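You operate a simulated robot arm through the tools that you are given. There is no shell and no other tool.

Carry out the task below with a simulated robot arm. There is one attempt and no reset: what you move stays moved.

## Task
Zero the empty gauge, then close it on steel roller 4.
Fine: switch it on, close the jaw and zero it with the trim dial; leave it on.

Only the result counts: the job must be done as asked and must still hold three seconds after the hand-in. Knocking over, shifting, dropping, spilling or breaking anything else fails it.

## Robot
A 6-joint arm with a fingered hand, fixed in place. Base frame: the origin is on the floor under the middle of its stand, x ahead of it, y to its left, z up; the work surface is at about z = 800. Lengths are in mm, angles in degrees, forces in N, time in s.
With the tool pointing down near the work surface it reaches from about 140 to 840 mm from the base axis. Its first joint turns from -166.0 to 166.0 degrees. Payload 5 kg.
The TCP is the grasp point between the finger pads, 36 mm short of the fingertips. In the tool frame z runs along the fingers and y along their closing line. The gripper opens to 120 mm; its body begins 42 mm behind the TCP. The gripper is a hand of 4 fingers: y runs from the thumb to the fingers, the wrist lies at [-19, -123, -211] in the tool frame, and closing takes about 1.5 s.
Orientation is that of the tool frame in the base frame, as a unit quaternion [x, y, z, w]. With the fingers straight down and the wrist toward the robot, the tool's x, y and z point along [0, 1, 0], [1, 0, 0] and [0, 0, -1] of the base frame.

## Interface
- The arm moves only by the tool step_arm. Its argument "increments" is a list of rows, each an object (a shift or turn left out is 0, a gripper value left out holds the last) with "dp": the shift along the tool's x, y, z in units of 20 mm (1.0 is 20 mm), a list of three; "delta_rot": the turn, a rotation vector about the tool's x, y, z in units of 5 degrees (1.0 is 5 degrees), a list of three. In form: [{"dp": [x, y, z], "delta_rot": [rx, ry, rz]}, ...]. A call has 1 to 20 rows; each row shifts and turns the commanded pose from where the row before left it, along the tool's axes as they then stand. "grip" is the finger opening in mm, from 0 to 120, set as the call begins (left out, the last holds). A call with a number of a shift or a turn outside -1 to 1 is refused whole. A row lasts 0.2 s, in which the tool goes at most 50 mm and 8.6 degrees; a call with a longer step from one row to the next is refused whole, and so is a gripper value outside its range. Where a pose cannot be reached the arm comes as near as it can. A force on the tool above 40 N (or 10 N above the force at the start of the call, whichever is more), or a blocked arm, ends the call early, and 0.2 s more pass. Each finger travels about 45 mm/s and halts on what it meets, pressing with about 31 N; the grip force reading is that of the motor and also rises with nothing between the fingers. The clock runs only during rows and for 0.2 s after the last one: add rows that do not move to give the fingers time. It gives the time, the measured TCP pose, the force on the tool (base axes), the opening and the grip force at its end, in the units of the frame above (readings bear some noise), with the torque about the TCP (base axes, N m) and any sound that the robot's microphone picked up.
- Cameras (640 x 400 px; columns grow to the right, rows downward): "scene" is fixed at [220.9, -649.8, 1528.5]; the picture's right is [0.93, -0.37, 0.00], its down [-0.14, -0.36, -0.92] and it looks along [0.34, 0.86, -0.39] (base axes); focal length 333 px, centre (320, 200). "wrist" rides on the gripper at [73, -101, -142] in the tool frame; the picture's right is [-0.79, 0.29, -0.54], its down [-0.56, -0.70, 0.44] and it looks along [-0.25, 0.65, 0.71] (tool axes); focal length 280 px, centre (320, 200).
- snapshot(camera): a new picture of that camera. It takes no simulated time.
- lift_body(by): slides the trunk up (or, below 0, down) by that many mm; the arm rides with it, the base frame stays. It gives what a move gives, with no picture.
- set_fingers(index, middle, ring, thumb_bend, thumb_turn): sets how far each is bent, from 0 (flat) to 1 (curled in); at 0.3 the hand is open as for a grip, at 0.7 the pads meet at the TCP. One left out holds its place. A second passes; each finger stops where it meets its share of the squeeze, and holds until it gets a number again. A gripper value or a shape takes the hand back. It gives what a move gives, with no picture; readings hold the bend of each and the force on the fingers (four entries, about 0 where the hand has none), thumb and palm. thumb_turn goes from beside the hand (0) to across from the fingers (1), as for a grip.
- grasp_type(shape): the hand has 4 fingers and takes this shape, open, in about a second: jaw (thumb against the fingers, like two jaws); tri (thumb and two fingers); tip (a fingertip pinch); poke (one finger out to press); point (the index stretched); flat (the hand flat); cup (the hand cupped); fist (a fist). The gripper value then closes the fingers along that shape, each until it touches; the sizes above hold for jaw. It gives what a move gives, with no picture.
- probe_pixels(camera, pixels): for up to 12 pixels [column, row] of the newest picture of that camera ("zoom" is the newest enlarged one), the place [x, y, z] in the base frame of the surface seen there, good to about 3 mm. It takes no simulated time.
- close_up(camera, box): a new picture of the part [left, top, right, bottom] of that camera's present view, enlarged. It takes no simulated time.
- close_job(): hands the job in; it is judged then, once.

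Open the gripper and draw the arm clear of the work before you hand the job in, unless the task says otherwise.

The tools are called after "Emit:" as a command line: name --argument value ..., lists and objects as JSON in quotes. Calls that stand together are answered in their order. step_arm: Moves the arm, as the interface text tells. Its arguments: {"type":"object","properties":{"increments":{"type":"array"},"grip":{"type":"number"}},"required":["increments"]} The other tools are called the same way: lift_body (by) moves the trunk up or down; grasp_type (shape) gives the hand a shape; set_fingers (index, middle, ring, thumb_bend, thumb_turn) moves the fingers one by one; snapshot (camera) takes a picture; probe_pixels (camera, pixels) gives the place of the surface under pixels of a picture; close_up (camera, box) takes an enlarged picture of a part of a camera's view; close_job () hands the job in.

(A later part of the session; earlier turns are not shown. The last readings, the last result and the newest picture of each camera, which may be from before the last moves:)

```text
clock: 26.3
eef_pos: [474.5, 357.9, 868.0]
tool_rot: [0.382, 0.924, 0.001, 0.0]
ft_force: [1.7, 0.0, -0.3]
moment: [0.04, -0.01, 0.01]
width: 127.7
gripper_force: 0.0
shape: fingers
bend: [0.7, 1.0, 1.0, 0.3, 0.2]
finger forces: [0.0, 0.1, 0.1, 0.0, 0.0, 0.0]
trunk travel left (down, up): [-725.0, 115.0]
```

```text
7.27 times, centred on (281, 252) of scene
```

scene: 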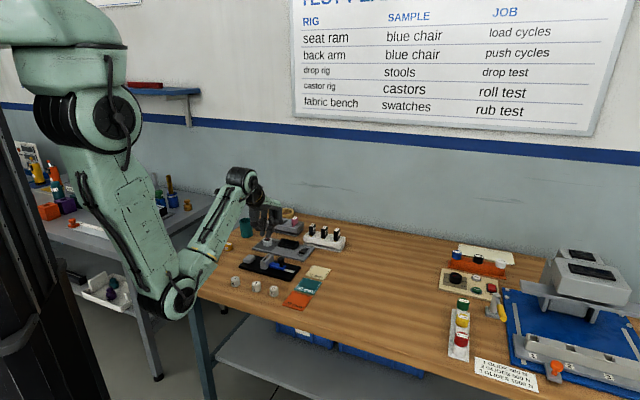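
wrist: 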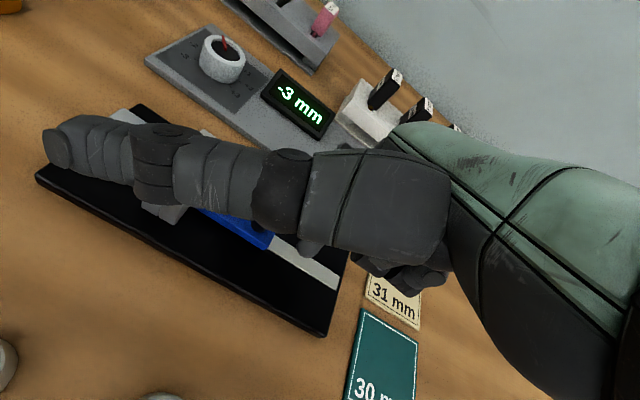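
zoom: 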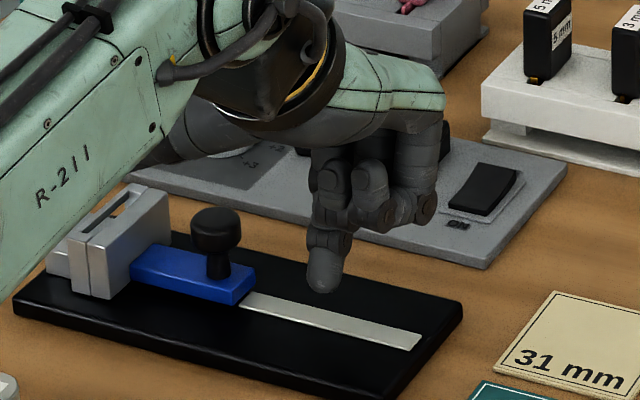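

It continues closing by itself (spring-closed or gliding). I wait a bit more and look again.

Emit:
step_arm --increments '[{"dp": [0, 0, 0]}, {"dp": [0, 0, 0]}, {"dp": [0, 0, 0]}, {"dp": [0, 0, 0]}, {"dp": [0, 0, 0]}]'

Emit:
close_up --camera "scene" --box '[235, 225, 317, 280]'

Emit:
snapshot --camera "wrist"

```text
clock: 27.5
eef_pos: [475.1, 357.1, 869.5]
tool_rot: [0.383, 0.924, 0.0, 0.0]
ft_force: [0.0, 0.1, 0.3]
moment: [0.02, -0.01, 0.0]
width: 127.6
gripper_force: 0.1
shape: fingers
bend: [0.7, 1.0, 1.0, 0.3, 0.2]
finger forces: [0.0, 0.0, 0.0, 0.1, 0.0, 0.0]
trunk travel left (down, up): [-725.0, 115.0]
```

```text
7.27 times, centred on (276, 252) of scene
```

zoom: 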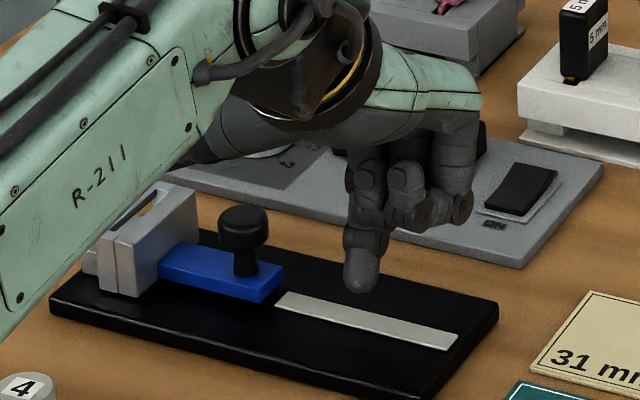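

```text
taken
```

wrist: 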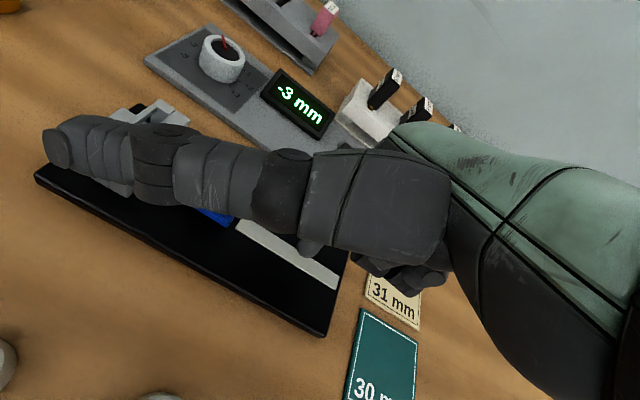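

The jaw has closed on the anvil by itself and the display reads -3 mm. I raise the hand and look at the dial labels to determine the scale.

Emit:
step_arm --increments '[{"dp": [0, 0, -1]}, {"dp": [0, 0, -1]}, {"dp": [0, 0, -1]}, {"dp": [0, 0, -1]}, {"dp": [-0.5, -1, -1]}, {"dp": [-0.5, -1, -1]}]'

Emit:
grasp_type --shape "tri"

Emit:
snapshot --camera "wrist"

Emit:
close_up --camera "scene" --box '[220, 200, 330, 280]'

```text
clock: 28.9
eef_pos: [458.2, 314.4, 989.7]
tool_rot: [0.383, 0.924, 0.0, 0.001]
ft_force: [0.5, 0.0, -0.1]
moment: [0.01, -0.02, 0.03]
width: 127.8
gripper_force: 0.1
shape: fingers
bend: [0.7, 1.0, 1.0, 0.3, 0.2]
finger forces: [0.0, 0.0, 0.0, 0.0, 0.0, 0.0]
trunk travel left (down, up): [-725.0, 115.0]
```

```text
clock: 29.8
eef_pos: [459.8, 314.4, 989.2]
tool_rot: [0.383, 0.924, 0.0, 0.001]
ft_force: [0.4, 0.6, 0.3]
moment: [0.0, 0.03, 0.01]
width: 119.9
gripper_force: 0.1
shape: tri
bend: [0.3, 0.3, 0.99, 0.3, 0.97]
finger forces: [0.0, 0.0, 0.0, 0.0, 0.0, 0.0]
trunk travel left (down, up): [-725.0, 115.0]
```

```text
taken
```

wrist: 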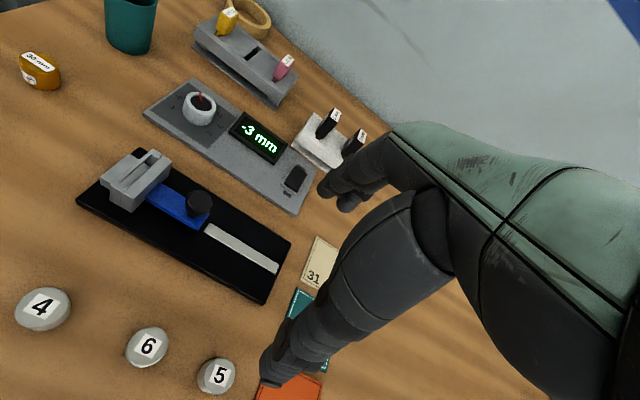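

```text
5.00 times, centred on (275, 240) of scene
```

zoom: 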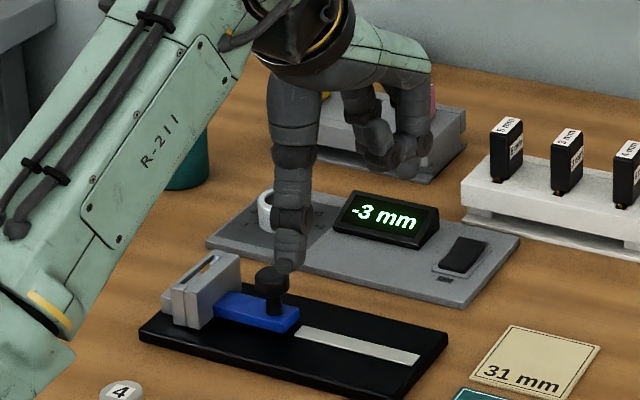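

Enlarging the gauge and the dial from the wrist view to check the jaw closure and dial labels.

Emit:
close_up --camera "wrist" --box '[80, 140, 240, 240]'

Emit:
close_up --camera "wrist" --box '[140, 70, 300, 170]'

```text
4.00 times, centred on (160, 190) of wrist
```

zoom: 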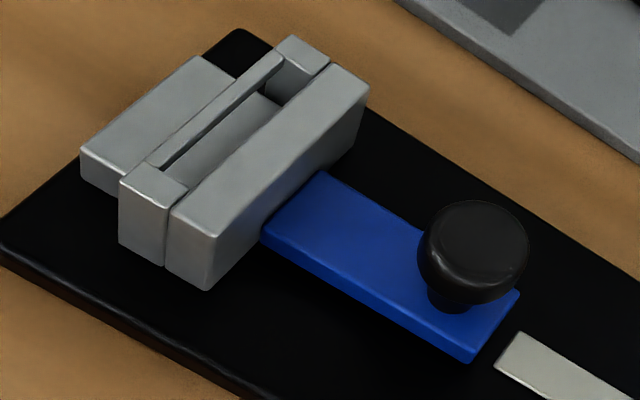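

```text
4.00 times, centred on (220, 120) of wrist
```

zoom: 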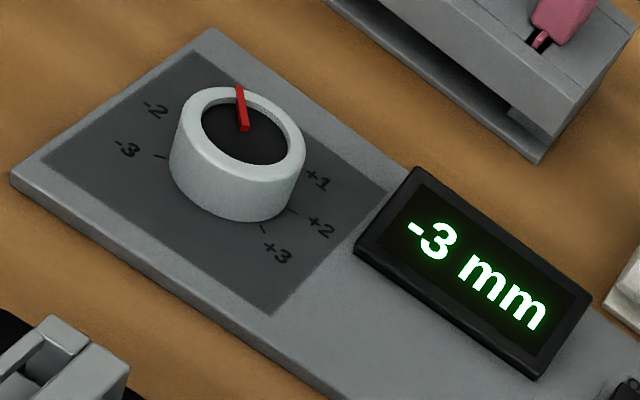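

Jaw plate sits on the anvil with cheeks straddling it. Now I probe the dial label positions, pointer and rim in this enlarged view.

Emit:
probe_pixels --camera "zoom" --pixels '[[155, 110], [127, 150], [317, 180], [320, 228], [277, 252], [162, 157], [292, 211], [264, 229], [240, 92], [245, 125], [248, 145], [205, 97]]'

Emit:
probe_pixels --camera "zoom" --pixels '[[190, 110], [185, 145], [220, 172], [270, 170], [297, 145], [275, 110], [225, 92], [172, 150], [200, 190], [235, 205], [280, 200], [300, 165]]'

```text
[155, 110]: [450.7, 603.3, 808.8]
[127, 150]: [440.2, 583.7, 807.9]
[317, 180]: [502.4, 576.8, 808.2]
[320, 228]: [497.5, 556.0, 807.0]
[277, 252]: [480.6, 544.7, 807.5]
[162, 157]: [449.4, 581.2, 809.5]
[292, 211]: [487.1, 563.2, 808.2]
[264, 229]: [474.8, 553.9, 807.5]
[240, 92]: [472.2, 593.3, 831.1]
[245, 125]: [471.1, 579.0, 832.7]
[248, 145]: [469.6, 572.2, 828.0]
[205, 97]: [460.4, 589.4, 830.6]
```

```text
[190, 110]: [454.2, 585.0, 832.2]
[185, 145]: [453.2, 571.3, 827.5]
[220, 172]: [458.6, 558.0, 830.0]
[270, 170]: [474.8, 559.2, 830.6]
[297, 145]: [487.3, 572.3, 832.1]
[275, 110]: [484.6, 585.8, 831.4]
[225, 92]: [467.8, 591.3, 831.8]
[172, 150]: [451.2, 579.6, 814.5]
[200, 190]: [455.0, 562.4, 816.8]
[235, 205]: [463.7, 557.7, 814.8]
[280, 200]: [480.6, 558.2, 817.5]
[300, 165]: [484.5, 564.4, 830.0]
```

Dial centre ≈ (469.5,575.5), radius ≈19, 40° per unit, 0 pointing along +v; the pointer is at about -1, so I expect to need +3 units clockwise (to +2). I carry the open tri hand over the dial and pre-rotate it 60° counter-clockwise.

Emit:
step_arm --increments '[{"dp": [0.683, 0.7365, 0]}, {"dp": [0.683, 0.7365, 0]}, {"dp": [0.683, 0.7365, 0]}, {"dp": [0.683, 0.7365, 0]}, {"dp": [0.683, 0.7365, 0]}, {"dp": [0.683, 0.7365, 0]}, {"dp": [0.683, 0.7365, 0]}, {"dp": [0.683, 0.7365, 0]}, {"dp": [0.683, 0.7365, 0]}, {"dp": [0.683, 0.7365, 0]}, {"dp": [0.683, 0.7365, 0]}, {"dp": [0.683, 0.7365, 0]}, {"dp": [0.683, 0.7365, 0]}]'

Emit:
step_arm --increments '[{"delta_rot": [0, 0, -1]}, {"delta_rot": [0, 0, -1]}, {"delta_rot": [0, 0, -1]}, {"delta_rot": [0, 0, -1]}, {"delta_rot": [0, 0, -1]}, {"delta_rot": [0, 0, -1]}, {"delta_rot": [0, 0, -1]}, {"delta_rot": [0, 0, -1]}, {"delta_rot": [0, 0, -1]}, {"delta_rot": [0, 0, -1]}, {"delta_rot": [0, 0, -1]}, {"delta_rot": [0, 0, -1]}]'

Emit:
snapshot --camera "wrist"

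Emit:
snapshot --camera "scene"

```text
clock: 32.6
eef_pos: [470.7, 577.6, 988.8]
tool_rot: [0.383, 0.924, 0.0, 0.0]
ft_force: [0.3, -0.3, 0.2]
moment: [-0.01, -0.02, 0.0]
width: 119.6
gripper_force: 0.0
shape: tri
bend: [0.3, 0.3, 0.99, 0.3, 0.97]
finger forces: [0.0, 0.0, 0.0, 0.0, 0.1, 0.0]
trunk travel left (down, up): [-725.0, 115.0]
```

```text
clock: 35.2
eef_pos: [469.6, 576.1, 989.0]
tool_rot: [-0.132, 0.991, 0.0, 0.001]
ft_force: [0.2, -0.7, -0.1]
moment: [0.01, 0.0, -0.03]
width: 119.7
gripper_force: 0.0
shape: tri
bend: [0.3, 0.3, 0.99, 0.3, 0.97]
finger forces: [0.0, 0.1, 0.1, 0.0, 0.0, 0.0]
trunk travel left (down, up): [-725.0, 115.0]
```

```text
taken
```

wrist: 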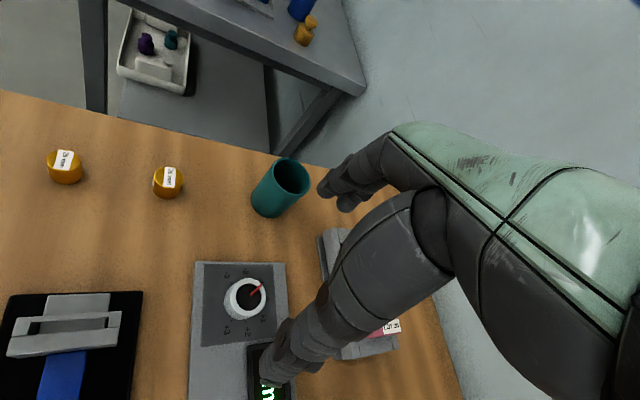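

```text
taken
```

scene: 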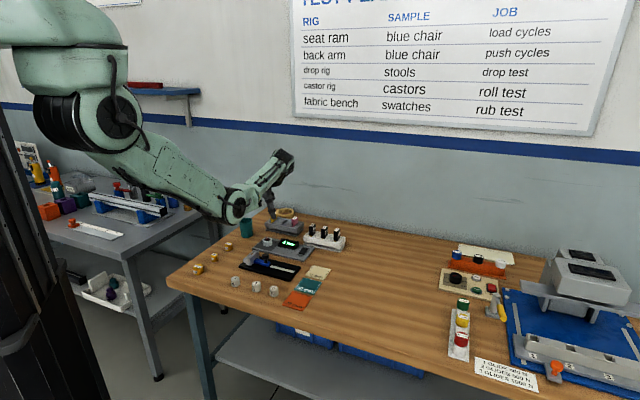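

The teal cup lies in the direction of the fingers; I probe the cup and the dial for clearance.

Emit:
probe_pixels --camera "wrist" --pixels '[[290, 175], [262, 185], [268, 214], [295, 205], [245, 298], [228, 290], [262, 315], [330, 240], [300, 345], [350, 210], [350, 185], [262, 360]]'

```text
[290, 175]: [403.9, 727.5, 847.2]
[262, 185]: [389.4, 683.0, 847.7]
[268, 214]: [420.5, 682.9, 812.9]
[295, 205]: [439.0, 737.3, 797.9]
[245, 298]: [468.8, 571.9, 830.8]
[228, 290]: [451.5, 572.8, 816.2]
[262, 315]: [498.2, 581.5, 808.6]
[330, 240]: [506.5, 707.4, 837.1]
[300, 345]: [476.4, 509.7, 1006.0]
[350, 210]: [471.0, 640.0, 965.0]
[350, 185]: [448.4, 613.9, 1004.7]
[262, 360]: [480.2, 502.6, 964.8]
```

Clearances are fine. I pre-close to 70 mm and descend to z≈890, then check alignment.

Emit:
step_arm --increments '[{"dp": [0, 0, 1]}, {"dp": [0, 0, 1]}, {"dp": [0, 0, 1]}, {"dp": [0, 0, 1]}, {"dp": [0, 0, 0.9]}]' --grip 70

Emit:
close_up --camera "scene" --box '[235, 195, 315, 255]'

Emit:
snapshot --camera "wrist"

```text
clock: 36.4
eef_pos: [468.8, 577.0, 890.4]
tool_rot: [-0.131, 0.991, 0.0, 0.0]
ft_force: [-0.5, 0.8, 0.3]
moment: [-0.01, -0.01, -0.01]
width: 70.5
gripper_force: 0.0
shape: tri
bend: [0.74, 0.41, 0.99, 0.66, 1.0]
finger forces: [0.0, 0.0, 0.0, 0.0, 0.0, 0.0]
trunk travel left (down, up): [-725.0, 115.0]
```

```text
6.67 times, centred on (275, 225) of scene
```

zoom: 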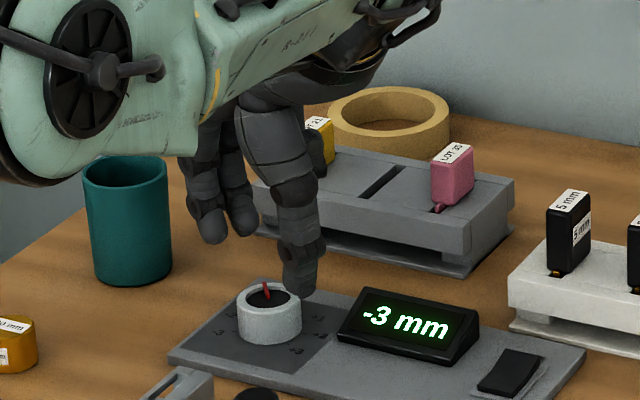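

```text
taken
```

wrist: 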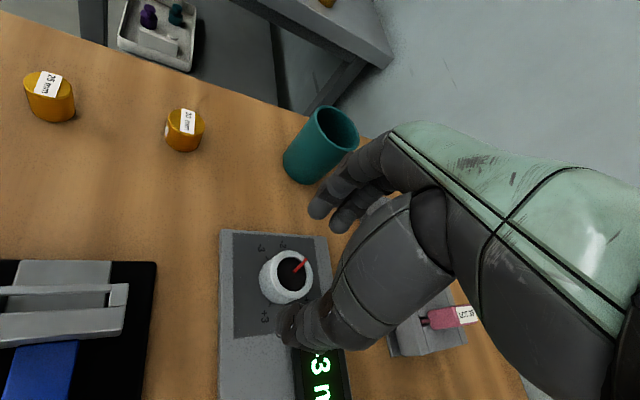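

I probe the fingertips: thumb tip at (285,325) and fingers at (318,207), (340,220) in the wrist picture.

Emit:
probe_pixels --camera "wrist" --pixels '[[318, 210], [338, 222], [285, 325], [300, 335], [330, 180], [355, 195], [287, 270], [265, 280], [310, 270], [290, 300]]'

Emit:
close_up --camera "wrist" --box '[220, 150, 420, 360]'

```text
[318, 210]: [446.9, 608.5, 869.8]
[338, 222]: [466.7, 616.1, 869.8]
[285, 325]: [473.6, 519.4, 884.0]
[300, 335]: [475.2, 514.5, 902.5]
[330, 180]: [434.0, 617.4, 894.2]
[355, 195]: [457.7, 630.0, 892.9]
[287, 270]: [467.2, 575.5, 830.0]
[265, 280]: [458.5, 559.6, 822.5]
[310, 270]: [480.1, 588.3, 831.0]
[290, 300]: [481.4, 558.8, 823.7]
```

```text
1.90 times, centred on (320, 255) of wrist
```

zoom: 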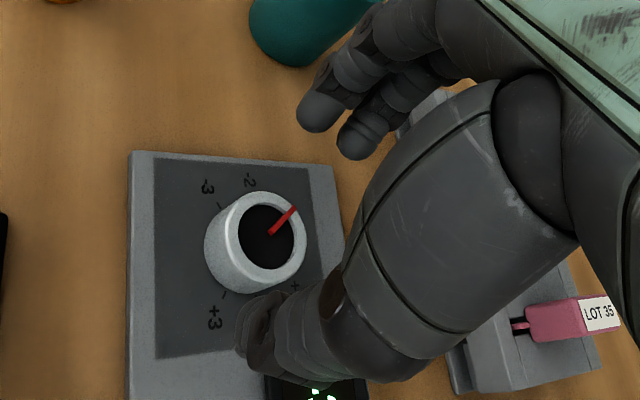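

Finger pads straddle the dial (about +36 and −41 along tool y). I descend to z≈848 and close gently onto the dial.

Emit:
step_arm --increments '[{"dp": [0, 0, 0.9]}, {"dp": [0, 0, 0.8]}, {"dp": [0, 0, 0.4]}]'

Emit:
close_up --camera "scene" --box '[240, 205, 304, 250]'

Emit:
close_up --camera "wrist" --box '[220, 150, 420, 360]'

```text
clock: 37.2
eef_pos: [470.1, 576.1, 848.9]
tool_rot: [-0.131, 0.991, 0.0, 0.0]
ft_force: [-0.1, -1.0, -0.5]
moment: [-0.02, -0.01, -0.01]
width: 70.0
gripper_force: 0.0
shape: tri
bend: [0.74, 0.41, 0.99, 0.66, 1.0]
finger forces: [0.0, 0.1, 0.0, 0.0, 0.1, 0.1]
trunk travel left (down, up): [-725.0, 115.0]
```

```text
8.89 times, centred on (272, 228) of scene
```

zoom: 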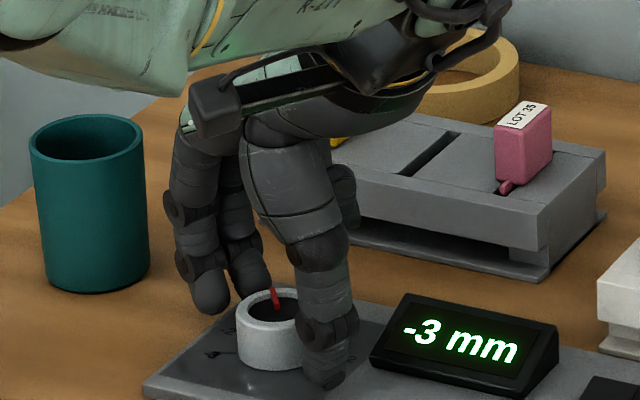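

```text
1.90 times, centred on (320, 255) of wrist
```

zoom: 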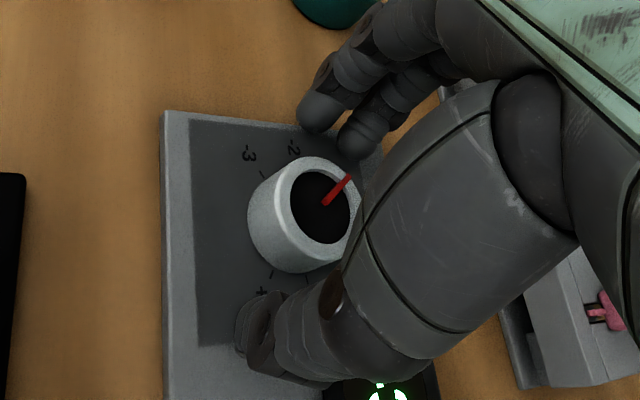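

The dial lies between the thumb and the two fingers. I close the grip to 34 mm with idle rows to let the fingers settle.

Emit:
step_arm --increments '[{"dp": [0, 0, 0]}, {"dp": [0, 0, 0]}, {"dp": [0, 0, 0]}, {"dp": [0, 0, 0]}, {"dp": [0, 0, 0]}]' --grip 34

Emit:
close_up --camera "scene" --box '[240, 205, 304, 250]'

Emit:
close_up --camera "wrist" --box '[220, 150, 420, 360]'

```text
clock: 38.4
eef_pos: [469.6, 577.3, 850.0]
tool_rot: [-0.13, 0.992, 0.0, 0.0]
ft_force: [0.1, 0.3, -0.2]
moment: [0.0, 0.02, -0.01]
width: 34.6
gripper_force: 0.0
shape: tri
bend: [0.74, 0.54, 0.99, 0.73, 1.0]
finger forces: [0.0, 0.5, 0.0, 0.1, 0.9, 0.0]
trunk travel left (down, up): [-725.0, 115.0]
```

```text
8.89 times, centred on (272, 228) of scene
```

zoom: 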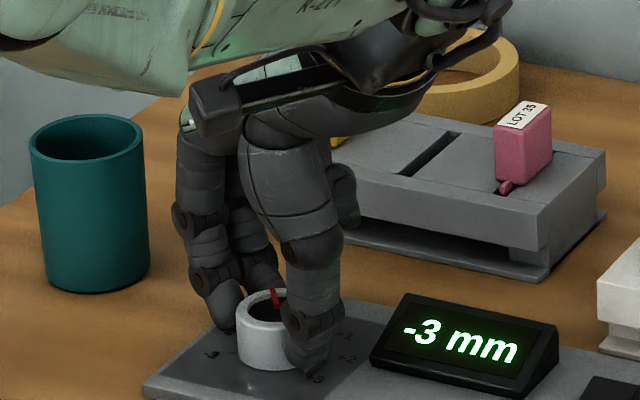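

```text
1.90 times, centred on (320, 255) of wrist
```

zoom: 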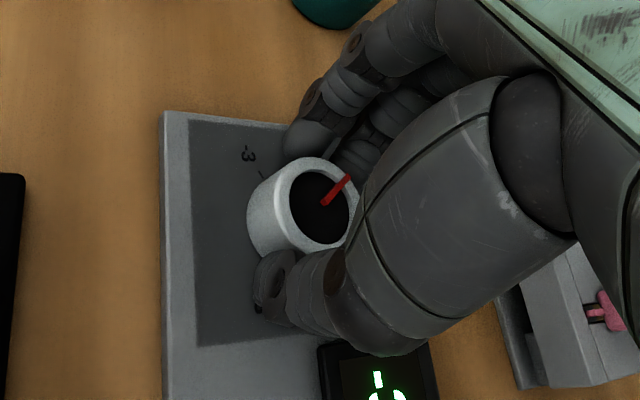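

Forces are nearly zero, just touching. I close further to 24 mm.

Emit:
step_arm --increments '[{"dp": [0, 0, 0]}, {"dp": [0, 0, 0]}, {"dp": [0, 0, 0]}, {"dp": [0, 0, 0]}]' --grip 24

Emit:
close_up --camera "wrist" --box '[220, 150, 420, 360]'

```text
clock: 39.4
eef_pos: [469.8, 576.6, 848.9]
tool_rot: [-0.13, 0.992, 0.001, 0.0]
ft_force: [-0.5, -1.3, -2.5]
moment: [-0.07, -0.01, -0.02]
width: 31.4
gripper_force: 31.6
shape: tri
bend: [0.74, 0.56, 1.0, 0.74, 1.0]
finger forces: [12.4, 12.9, 0.0, 0.1, 27.9, 0.0]
trunk travel left (down, up): [-725.0, 115.0]
```

```text
1.90 times, centred on (320, 255) of wrist
```

zoom: 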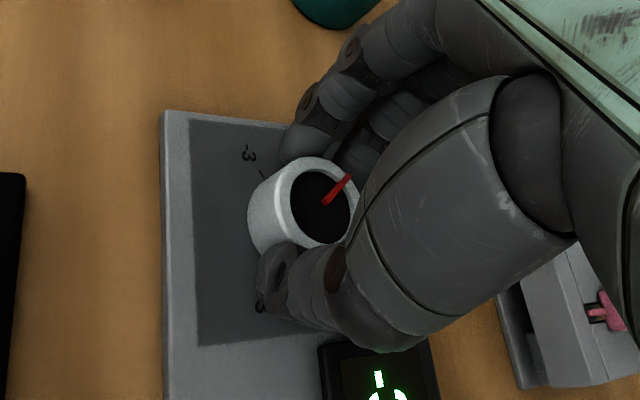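

The dial is gripped (index 12 N, middle 13 N, thumb 28 N). I turn it clockwise by 20° and read the display.

Emit:
step_arm --increments '[{"delta_rot": [0, 0, 0.8]}, {"delta_rot": [0, 0, 0.8]}, {"delta_rot": [0, 0, 0.8]}, {"delta_rot": [0, 0, 0.8]}, {"delta_rot": [0, 0, 0.8]}]'

Emit:
close_up --camera "scene" --box '[240, 205, 320, 255]'

Emit:
close_up --camera "wrist" --box '[220, 150, 420, 360]'

```text
clock: 40.6
eef_pos: [470.0, 577.0, 849.3]
tool_rot: [0.044, 0.999, 0.0, 0.0]
ft_force: [-1.9, 0.0, -1.6]
moment: [-0.01, 0.07, -0.01]
width: 31.5
gripper_force: 31.0
shape: tri
bend: [0.74, 0.56, 1.0, 0.74, 1.0]
finger forces: [13.2, 13.6, 0.0, 0.0, 28.7, 0.1]
trunk travel left (down, up): [-725.0, 115.0]
```

```text
8.00 times, centred on (280, 230) of scene
```

zoom: 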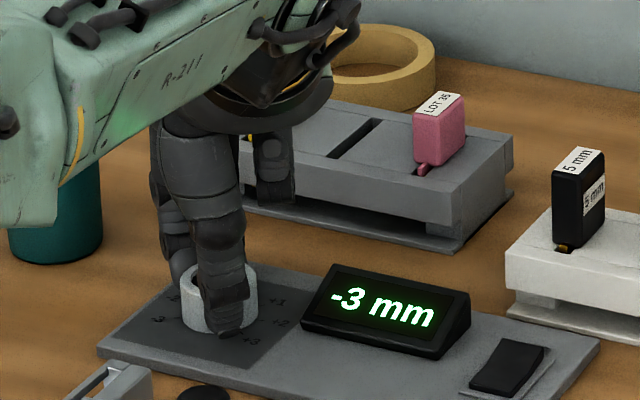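

```text
1.90 times, centred on (320, 255) of wrist
```

zoom: 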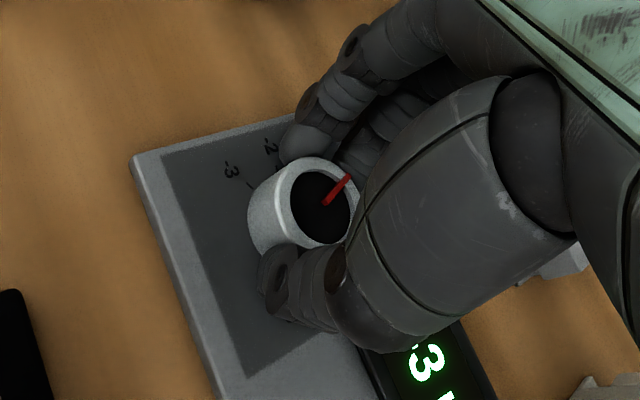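

The dial turns with the hand (pointer fixed in hand view, panel turned). Continue another 20° clockwise.

Emit:
step_arm --increments '[{"delta_rot": [0, 0, 0.8]}, {"delta_rot": [0, 0, 0.8]}, {"delta_rot": [0, 0, 0.8]}, {"delta_rot": [0, 0, 0.8]}, {"delta_rot": [0, 0, 0.8]}]'

Emit:
close_up --camera "scene" --box '[240, 205, 320, 255]'

```text
clock: 41.8
eef_pos: [468.9, 576.3, 849.9]
tool_rot: [0.216, 0.976, -0.001, 0.0]
ft_force: [-1.7, 3.5, -1.2]
moment: [0.16, 0.1, 0.04]
width: 31.0
gripper_force: 31.3
shape: tri
bend: [0.74, 0.56, 1.0, 0.74, 1.0]
finger forces: [15.0, 14.3, 0.1, 0.0, 27.6, 0.1]
trunk travel left (down, up): [-725.0, 115.0]
```

```text
8.00 times, centred on (280, 230) of scene
```

zoom: 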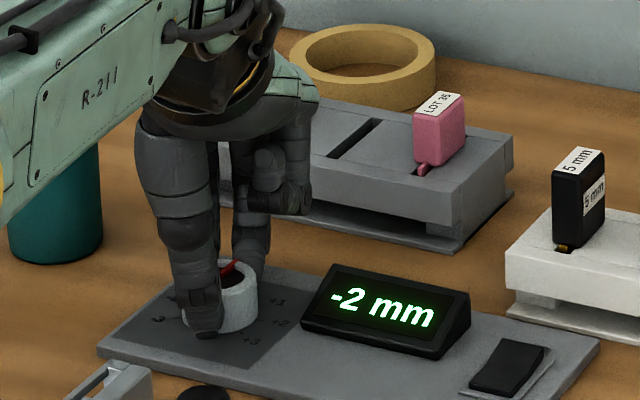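

Display now -2 mm, so clockwise is right (40° per mm). Continue 40° more.

Emit:
step_arm --increments '[{"delta_rot": [0, 0, 0.8]}, {"delta_rot": [0, 0, 0.8]}, {"delta_rot": [0, 0, 0.8]}, {"delta_rot": [0, 0, 0.8]}, {"delta_rot": [0, 0, 0.8]}, {"delta_rot": [0, 0, 0.8]}, {"delta_rot": [0, 0, 0.8]}, {"delta_rot": [0, 0, 0.8]}, {"delta_rot": [0, 0, 0.8]}, {"delta_rot": [0, 0, 0.8]}]'

Emit:
close_up --camera "scene" --box '[240, 205, 320, 255]'

Emit:
snapshot --camera "wrist"

```text
clock: 44.0
eef_pos: [470.0, 578.2, 849.4]
tool_rot: [0.538, 0.843, 0.0, 0.001]
ft_force: [0.3, 6.0, 0.2]
moment: [0.2, -0.04, 0.01]
width: 31.0
gripper_force: 31.0
shape: tri
bend: [0.74, 0.56, 1.0, 0.74, 1.0]
finger forces: [16.6, 14.5, 0.0, 0.0, 27.8, 0.0]
trunk travel left (down, up): [-725.0, 115.0]
```

```text
8.00 times, centred on (280, 230) of scene
```

zoom: 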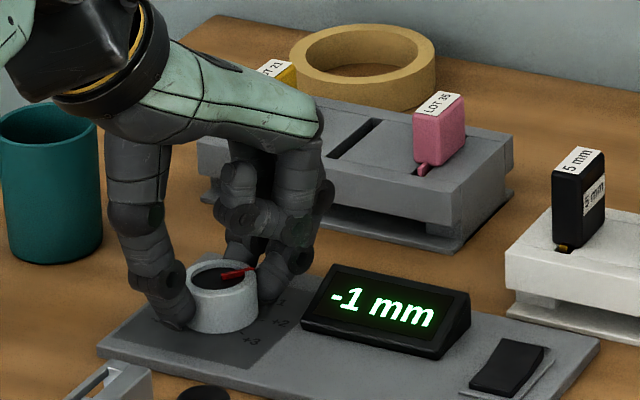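

```text
taken
```

wrist: 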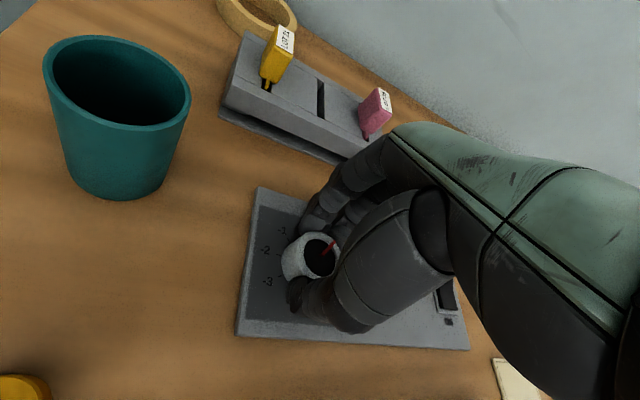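

Display -1 mm. I continue 20° and check; from there I find the -1→0 transition in small steps.

Emit:
step_arm --increments '[{"delta_rot": [0, 0, 0.8]}, {"delta_rot": [0, 0, 0.8]}, {"delta_rot": [0, 0, 0.8]}, {"delta_rot": [0, 0, 0.8]}, {"delta_rot": [0, 0, 0.8]}]'

Emit:
close_up --camera "scene" --box '[240, 205, 320, 255]'

```text
clock: 45.2
eef_pos: [468.8, 576.6, 849.6]
tool_rot: [0.676, 0.737, 0.0, 0.0]
ft_force: [3.1, 8.1, 0.4]
moment: [0.21, -0.15, 0.03]
width: 31.2
gripper_force: 31.4
shape: tri
bend: [0.74, 0.56, 1.0, 0.74, 1.0]
finger forces: [17.5, 14.6, 0.1, 0.0, 27.3, 0.1]
trunk travel left (down, up): [-725.0, 115.0]
```

```text
8.00 times, centred on (280, 230) of scene
```

zoom: 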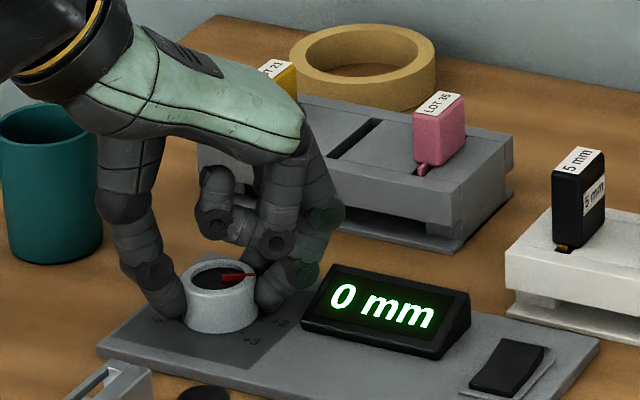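

Display now 0 mm, but this is near the rounding edge (transitions at about 20°, 60°, 100°); the centre should be 20° further, pointer at +2. I check finger-to-display clearance first.

Emit:
close_up --camera "scene" --box '[256, 222, 296, 252]'

Emit:
close_up --camera "wrist" --box '[220, 150, 460, 360]'

```text
13.33 times, centred on (276, 237) of scene
```

zoom: 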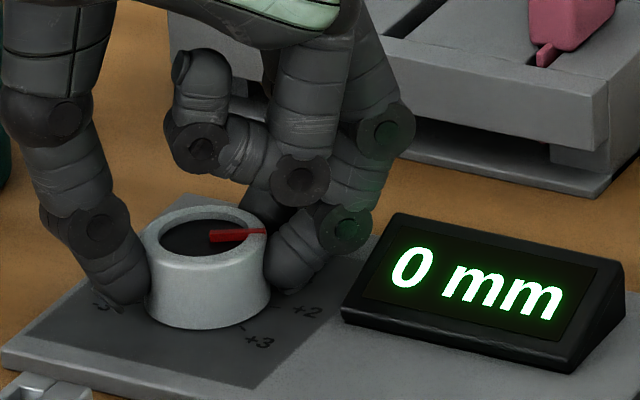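

```text
1.90 times, centred on (340, 255) of wrist
```

zoom: 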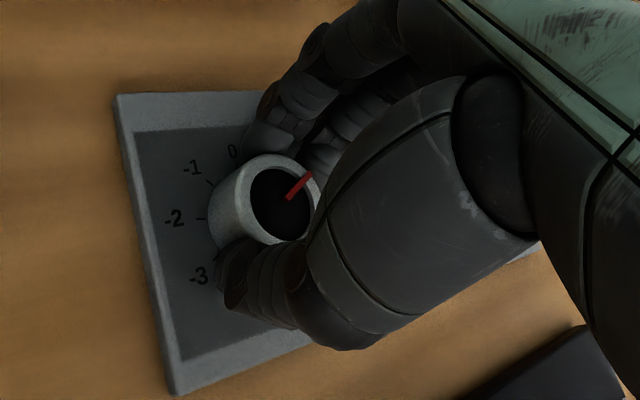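

Probing the finger joint nearest the display and the display's top-left edge.

Emit:
close_up --camera "scene" --box '[256, 222, 296, 252]'

Emit:
probe_pixels --camera "zoom" --pixels '[[345, 230], [365, 225], [340, 250], [320, 225], [310, 260], [290, 285], [325, 270], [400, 218], [350, 310], [370, 265], [300, 185], [395, 135]]'

```text
13.33 times, centred on (276, 237) of scene
```

zoom: 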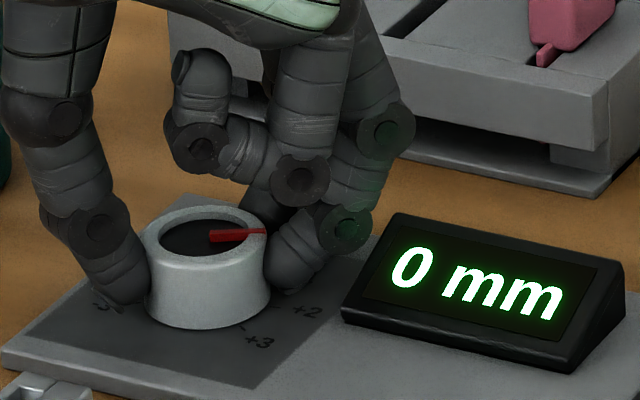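

```text
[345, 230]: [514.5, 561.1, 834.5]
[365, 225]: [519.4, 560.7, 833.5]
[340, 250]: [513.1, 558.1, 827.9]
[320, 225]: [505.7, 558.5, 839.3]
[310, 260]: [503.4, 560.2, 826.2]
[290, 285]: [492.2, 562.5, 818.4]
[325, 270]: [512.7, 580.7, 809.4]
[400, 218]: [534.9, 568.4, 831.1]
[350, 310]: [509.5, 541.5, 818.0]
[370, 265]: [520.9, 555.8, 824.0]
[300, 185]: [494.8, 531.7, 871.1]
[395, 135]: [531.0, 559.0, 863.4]
```

The middle finger's joint is within ~3 mm of the display's left face, so I won't rotate further in this grip. I release slightly (38 mm) and will regrip from another angle.

Emit:
step_arm --increments '[{"dp": [0, 0, 0]}, {"dp": [0, 0, 0]}, {"dp": [0, 0, 0]}]' --grip 38

Emit:
close_up --camera "scene" --box '[256, 222, 296, 252]'

```text
clock: 46.0
eef_pos: [469.4, 576.2, 849.0]
tool_rot: [0.675, 0.738, 0.0, 0.0]
ft_force: [-0.2, -0.1, 0.6]
moment: [-0.02, 0.0, 0.02]
width: 38.2
gripper_force: 0.1
shape: tri
bend: [0.74, 0.53, 0.99, 0.74, 1.0]
finger forces: [0.2, 0.0, 0.0, 0.1, 0.0, 0.0]
trunk travel left (down, up): [-725.0, 115.0]
```

```text
13.33 times, centred on (276, 237) of scene
```

zoom: 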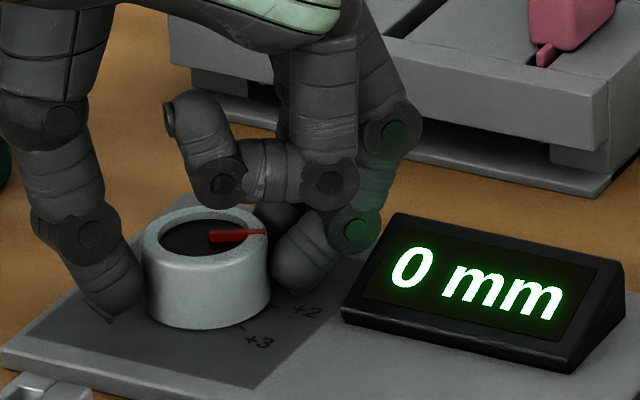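

Released cleanly, still 0 mm. I lift 50 mm straight up and rotate the hand back counter-clockwise by 60° to regrip.

Emit:
step_arm --increments '[{"dp": [0, 0, -0.5]}, {"dp": [0, 0, -1]}, {"dp": [0, 0, -1]}, {"delta_rot": [0, 0, -1]}, {"delta_rot": [0, 0, -1]}, {"delta_rot": [0, 0, -1]}, {"delta_rot": [0, 0, -1]}, {"delta_rot": [0, 0, -1]}, {"delta_rot": [0, 0, -1]}, {"delta_rot": [0, 0, -1]}, {"delta_rot": [0, 0, -1]}, {"delta_rot": [0, 0, -1]}, {"delta_rot": [0, 0, -1]}, {"delta_rot": [0, 0, -1]}, {"delta_rot": [0, 0, -1]}]'

Emit:
close_up --camera "wrist" --box '[200, 180, 380, 340]'

Emit:
close_up --camera "scene" --box '[250, 215, 306, 255]'

```text
clock: 49.2
eef_pos: [468.2, 576.1, 898.8]
tool_rot: [0.216, 0.976, 0.0, 0.001]
ft_force: [0.0, 0.1, 0.3]
moment: [0.0, -0.02, 0.02]
width: 38.1
gripper_force: 0.1
shape: tri
bend: [0.74, 0.53, 0.99, 0.74, 1.0]
finger forces: [0.0, 0.0, 0.0, 0.1, 0.0, 0.1]
trunk travel left (down, up): [-725.0, 115.0]
```

```text
2.50 times, centred on (290, 260) of wrist
```

zoom: 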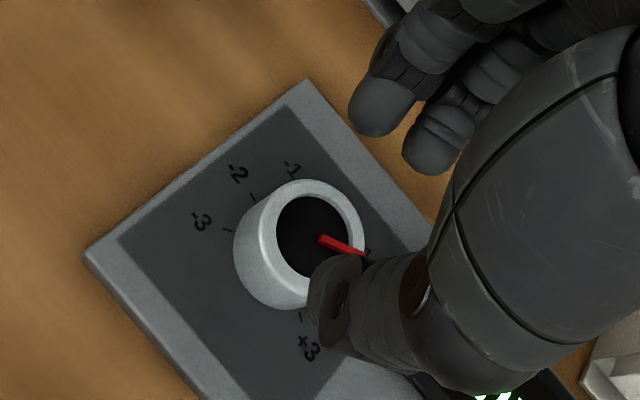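

```text
10.00 times, centred on (278, 235) of scene
```

zoom: 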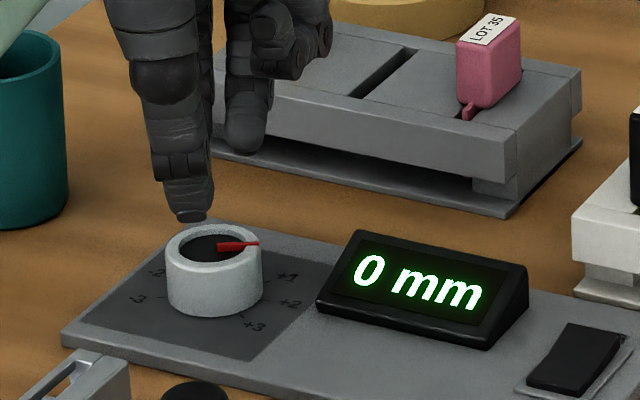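

I probe the pointer and dial rim to measure the pointer's present angle.

Emit:
probe_pixels --camera "zoom" --pixels '[[256, 243], [238, 245], [222, 247], [170, 248], [262, 255], [213, 228], [215, 270], [288, 277], [292, 302], [254, 326]]'

```text
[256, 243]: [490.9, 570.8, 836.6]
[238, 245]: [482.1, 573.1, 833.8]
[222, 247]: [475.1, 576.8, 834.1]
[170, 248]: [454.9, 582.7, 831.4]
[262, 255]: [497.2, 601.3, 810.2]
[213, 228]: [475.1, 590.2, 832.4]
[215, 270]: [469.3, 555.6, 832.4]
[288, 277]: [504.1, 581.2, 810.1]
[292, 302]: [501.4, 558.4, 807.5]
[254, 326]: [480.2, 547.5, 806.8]
```

Pointer is at about −17° (trim ≈ +1.55); +2 is at −35°, so 18–20° more. I open to 62 mm, descend and regrip.

Emit:
step_arm --increments '[{"dp": [0, 0, 0]}, {"dp": [0, 0, 0.5]}, {"dp": [0, 0, 0.8]}, {"dp": [0, 0, 0.8]}, {"dp": [0, 0, 0.4]}]' --grip 64

Emit:
step_arm --increments '[{"dp": [0, 0, 0]}, {"dp": [0, 0, 0]}, {"dp": [0, 0, 0]}, {"dp": [0, 0, 0]}, {"dp": [0, 0, 0]}, {"dp": [0, 0, 0]}]' --grip 24

Emit:
close_up --camera "scene" --box '[250, 215, 306, 255]'

```text
clock: 50.4
eef_pos: [469.5, 575.5, 849.9]
tool_rot: [0.216, 0.976, 0.001, 0.0]
ft_force: [0.6, 0.6, 0.4]
moment: [-0.02, -0.01, 0.01]
width: 63.8
gripper_force: 0.0
shape: tri
bend: [0.74, 0.44, 0.99, 0.68, 1.0]
finger forces: [0.0, 0.1, 0.1, 0.0, 0.0, 0.1]
trunk travel left (down, up): [-725.0, 115.0]
```

```text
clock: 51.8
eef_pos: [469.7, 576.9, 848.9]
tool_rot: [0.216, 0.976, 0.0, 0.0]
ft_force: [0.1, -0.6, -0.6]
moment: [0.02, 0.01, -0.01]
width: 31.3
gripper_force: 31.1
shape: tri
bend: [0.74, 0.56, 1.0, 0.74, 1.0]
finger forces: [13.4, 13.6, 0.1, 0.0, 27.6, 0.0]
trunk travel left (down, up): [-725.0, 115.0]
```

```text
10.00 times, centred on (278, 235) of scene
```

zoom: 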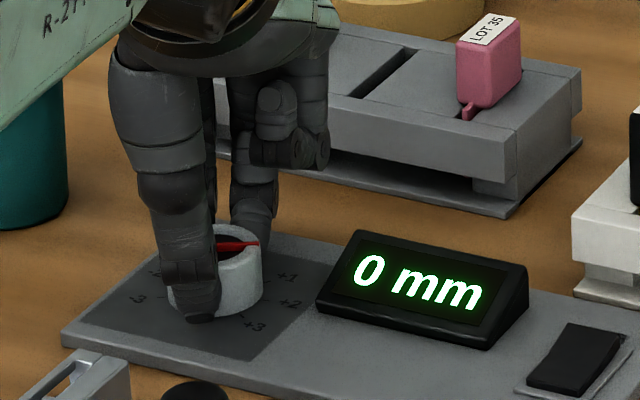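

Gripped again with even forces. I turn 19° clockwise.

Emit:
step_arm --increments '[{"delta_rot": [0, 0, 0.76]}, {"delta_rot": [0, 0, 0.76]}, {"delta_rot": [0, 0, 0.76]}, {"delta_rot": [0, 0, 0.76]}, {"delta_rot": [0, 0, 0.76]}]'

Emit:
close_up --camera "scene" --box '[250, 215, 306, 255]'

```text
clock: 53.0
eef_pos: [469.8, 575.2, 849.2]
tool_rot: [0.374, 0.927, 0.0, 0.0]
ft_force: [-2.4, 1.6, 0.3]
moment: [0.05, 0.02, 0.02]
width: 31.5
gripper_force: 31.4
shape: tri
bend: [0.74, 0.56, 1.0, 0.74, 1.0]
finger forces: [13.9, 13.2, 0.0, 0.1, 27.7, 0.1]
trunk travel left (down, up): [-725.0, 115.0]
```

```text
10.00 times, centred on (278, 235) of scene
```

zoom: 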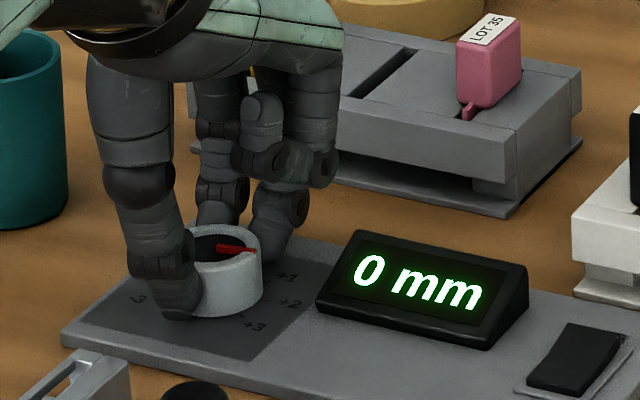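

Still 0 mm with the pointer near +2. I release, lift, and inspect.

Emit:
step_arm --increments '[{"dp": [0, 0, 0]}, {"dp": [0, 0, 0]}, {"dp": [0, 0, 0]}, {"dp": [0, 0, -0.5]}, {"dp": [0, 0, -1]}, {"dp": [0, 0, -1]}, {"dp": [0, 0, -1]}]' --grip 56

Emit:
close_up --camera "scene" --box '[250, 215, 306, 255]'

Emit:
close_up --camera "wrist" --box '[200, 180, 380, 340]'

```text
clock: 54.6
eef_pos: [468.0, 577.1, 919.2]
tool_rot: [0.375, 0.927, 0.0, 0.0]
ft_force: [0.2, 1.5, 1.3]
moment: [-0.02, 0.0, -0.01]
width: 55.9
gripper_force: 0.1
shape: tri
bend: [0.74, 0.46, 0.99, 0.71, 1.0]
finger forces: [0.0, 0.1, 0.1, 0.0, 0.1, 0.0]
trunk travel left (down, up): [-725.0, 115.0]
```

```text
10.00 times, centred on (278, 235) of scene
```

zoom: 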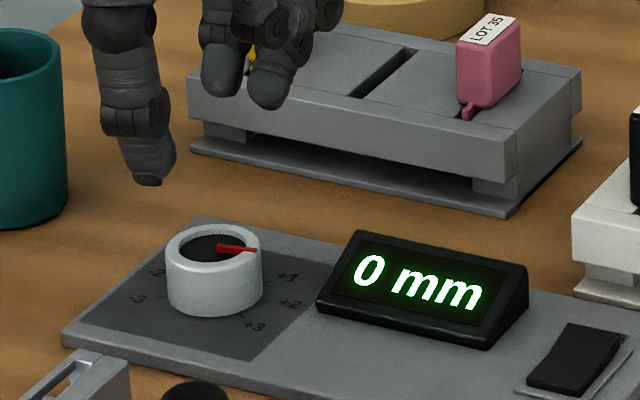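

```text
2.50 times, centred on (290, 260) of wrist
```

zoom: 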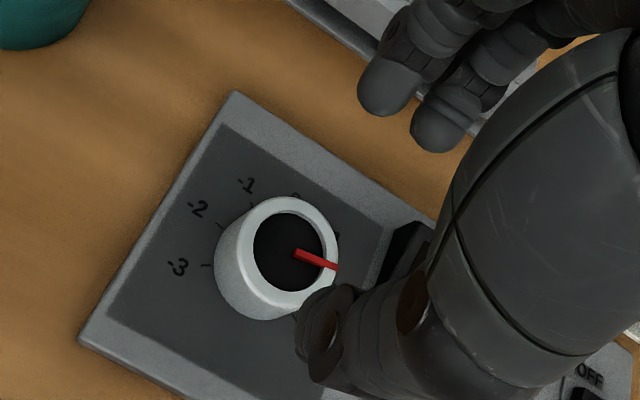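

Probing the pointer ends in the wrist close-up.

Emit:
probe_pixels --camera "zoom" --pixels '[[299, 253], [316, 260], [334, 267], [225, 250], [260, 205], [320, 220], [290, 300], [245, 290]]'

```text
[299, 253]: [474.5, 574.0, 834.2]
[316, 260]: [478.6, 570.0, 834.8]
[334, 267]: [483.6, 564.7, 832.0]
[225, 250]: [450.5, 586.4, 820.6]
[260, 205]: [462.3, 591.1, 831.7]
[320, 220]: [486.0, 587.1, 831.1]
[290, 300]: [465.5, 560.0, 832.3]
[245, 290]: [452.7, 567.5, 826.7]
```

Pointer is at about −37°, i.e. trim ≈ +2: zeroed with margin. Now I raise the hand and move above the gauge, then form the single-finger shape to open the jaw.

Emit:
step_arm --increments '[{"dp": [0, 0, -1]}, {"dp": [0, 0, -1]}, {"dp": [0, 0, -1]}, {"dp": [-0.39, -0.95, 0], "delta_rot": [0, 0, 0.2]}, {"dp": [-0.39, -0.95, 0]}, {"dp": [-0.39, -0.95, 0]}, {"dp": [-0.39, -0.95, 0]}, {"dp": [-0.39, -0.95, 0]}, {"dp": [-0.39, -0.95, 0]}, {"dp": [-0.39, -0.95, 0]}, {"dp": [-0.39, -0.95, 0]}]'

Emit:
set_fingers --index 0.3 --middle 1.0 --ring 1.0 --thumb_bend 0.3 --thumb_turn 0.2

Emit:
set_fingers --index 0.7

Emit:
close_up --camera "scene" --box '[230, 200, 326, 280]'

```text
clock: 57.0
eef_pos: [405.3, 424.8, 980.2]
tool_rot: [0.383, 0.924, 0.001, 0.0]
ft_force: [-0.5, 1.2, 0.1]
moment: [0.02, 0.02, 0.0]
width: 55.8
gripper_force: 0.2
shape: tri
bend: [0.74, 0.46, 0.99, 0.71, 1.0]
finger forces: [0.1, 0.1, 0.0, 0.0, 0.1, 0.1]
trunk travel left (down, up): [-725.0, 115.0]
```

```text
clock: 58.0
eef_pos: [407.0, 425.0, 979.9]
tool_rot: [0.383, 0.924, 0.0, 0.0]
ft_force: [-0.5, -0.6, -0.1]
moment: [-0.02, -0.01, 0.0]
width: 159.8
gripper_force: 0.0
shape: fingers
bend: [0.3, 1.0, 1.0, 0.3, 0.2]
finger forces: [0.0, 0.1, 0.0, 0.1, 0.0, 0.1]
trunk travel left (down, up): [-725.0, 115.0]
```

```text
clock: 59.0
eef_pos: [406.8, 423.1, 980.9]
tool_rot: [0.383, 0.924, 0.0, -0.001]
ft_force: [-0.4, 0.5, 0.4]
moment: [-0.01, 0.02, 0.04]
width: 127.8
gripper_force: 0.1
shape: fingers
bend: [0.7, 1.0, 1.0, 0.3, 0.2]
finger forces: [0.0, 0.0, 0.0, 0.0, 0.0, 0.0]
trunk travel left (down, up): [-725.0, 115.0]
```

```text
5.00 times, centred on (278, 240) of scene
```

zoom: 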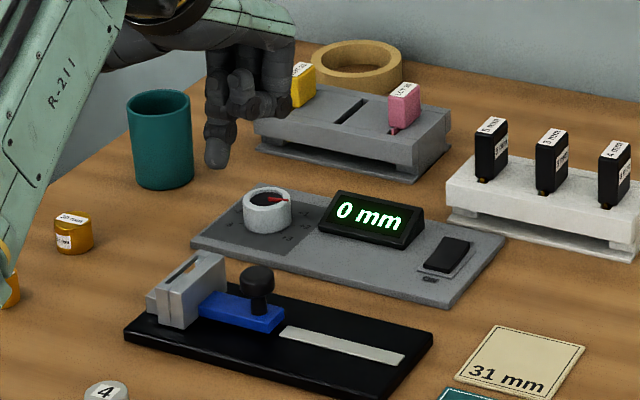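

Display still 0 mm. I probe the knob, jaw plate and the fingertip in this view.

Emit:
probe_pixels --camera "zoom" --pixels '[[257, 272], [241, 280], [273, 280], [258, 302], [222, 262], [205, 318], [195, 320], [186, 322], [228, 300], [217, 164], [216, 150], [150, 300]]'

```text
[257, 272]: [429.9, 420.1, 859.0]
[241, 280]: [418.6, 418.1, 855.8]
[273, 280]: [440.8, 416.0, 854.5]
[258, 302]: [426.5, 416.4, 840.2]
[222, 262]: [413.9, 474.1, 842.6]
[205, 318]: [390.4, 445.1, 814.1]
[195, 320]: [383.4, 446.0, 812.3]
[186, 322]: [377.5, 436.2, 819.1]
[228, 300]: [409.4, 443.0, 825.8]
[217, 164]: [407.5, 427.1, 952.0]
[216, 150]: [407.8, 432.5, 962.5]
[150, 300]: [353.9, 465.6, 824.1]
```

Knob centre is at u≈8, plate's back at u≈−43. I shift 5 mm toward the plate and descend between knob and plate to tip z≈836.

Emit:
step_arm --increments '[{"dp": [0.25, 0, 0.5]}, {"dp": [0, 0, 1]}, {"dp": [0, 0, 1]}, {"dp": [0, 0, 1]}, {"dp": [0, 0, 0.5]}]'

Emit:
close_up --camera "scene" --box '[235, 220, 299, 272]'

```text
clock: 60.2
eef_pos: [402.5, 427.7, 899.8]
tool_rot: [0.383, 0.924, 0.0, -0.001]
ft_force: [0.2, 0.0, -0.3]
moment: [-0.02, 0.0, -0.02]
width: 127.7
gripper_force: 0.1
shape: fingers
bend: [0.7, 1.0, 1.0, 0.3, 0.2]
finger forces: [0.0, 0.0, 0.0, 0.0, 0.0, 0.0]
trunk travel left (down, up): [-725.0, 115.0]
```

```text
7.69 times, centred on (267, 246) of scene
```

zoom: 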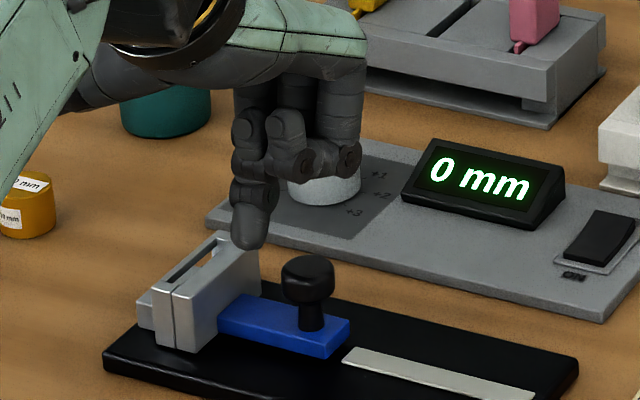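

The finger is above the slot between plate and knob. I descend the remaining 31 mm.

Emit:
step_arm --increments '[{"dp": [0, 0, 0.6]}, {"dp": [0, 0, 0.6]}, {"dp": [0, 0, 0.35]}]'

Emit:
close_up --camera "scene" --box '[235, 220, 299, 272]'

```text
clock: 61.0
eef_pos: [403.5, 427.9, 868.9]
tool_rot: [0.383, 0.924, 0.0, -0.001]
ft_force: [-0.7, -0.1, -0.5]
moment: [0.03, 0.01, 0.0]
width: 127.7
gripper_force: 0.0
shape: fingers
bend: [0.7, 1.0, 1.0, 0.3, 0.2]
finger forces: [0.0, 0.1, 0.1, 0.1, 0.0, 0.0]
trunk travel left (down, up): [-725.0, 115.0]
```

```text
7.69 times, centred on (267, 246) of scene
```

zoom: 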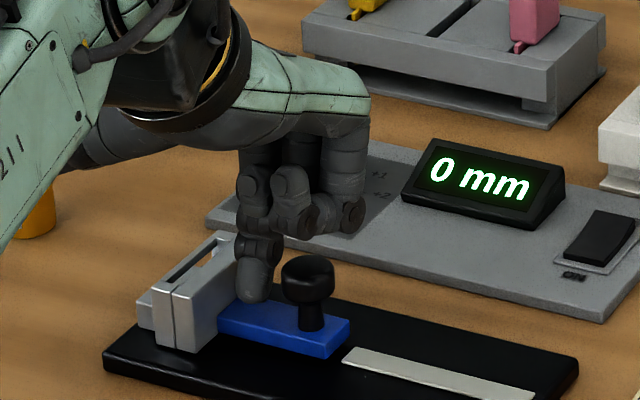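

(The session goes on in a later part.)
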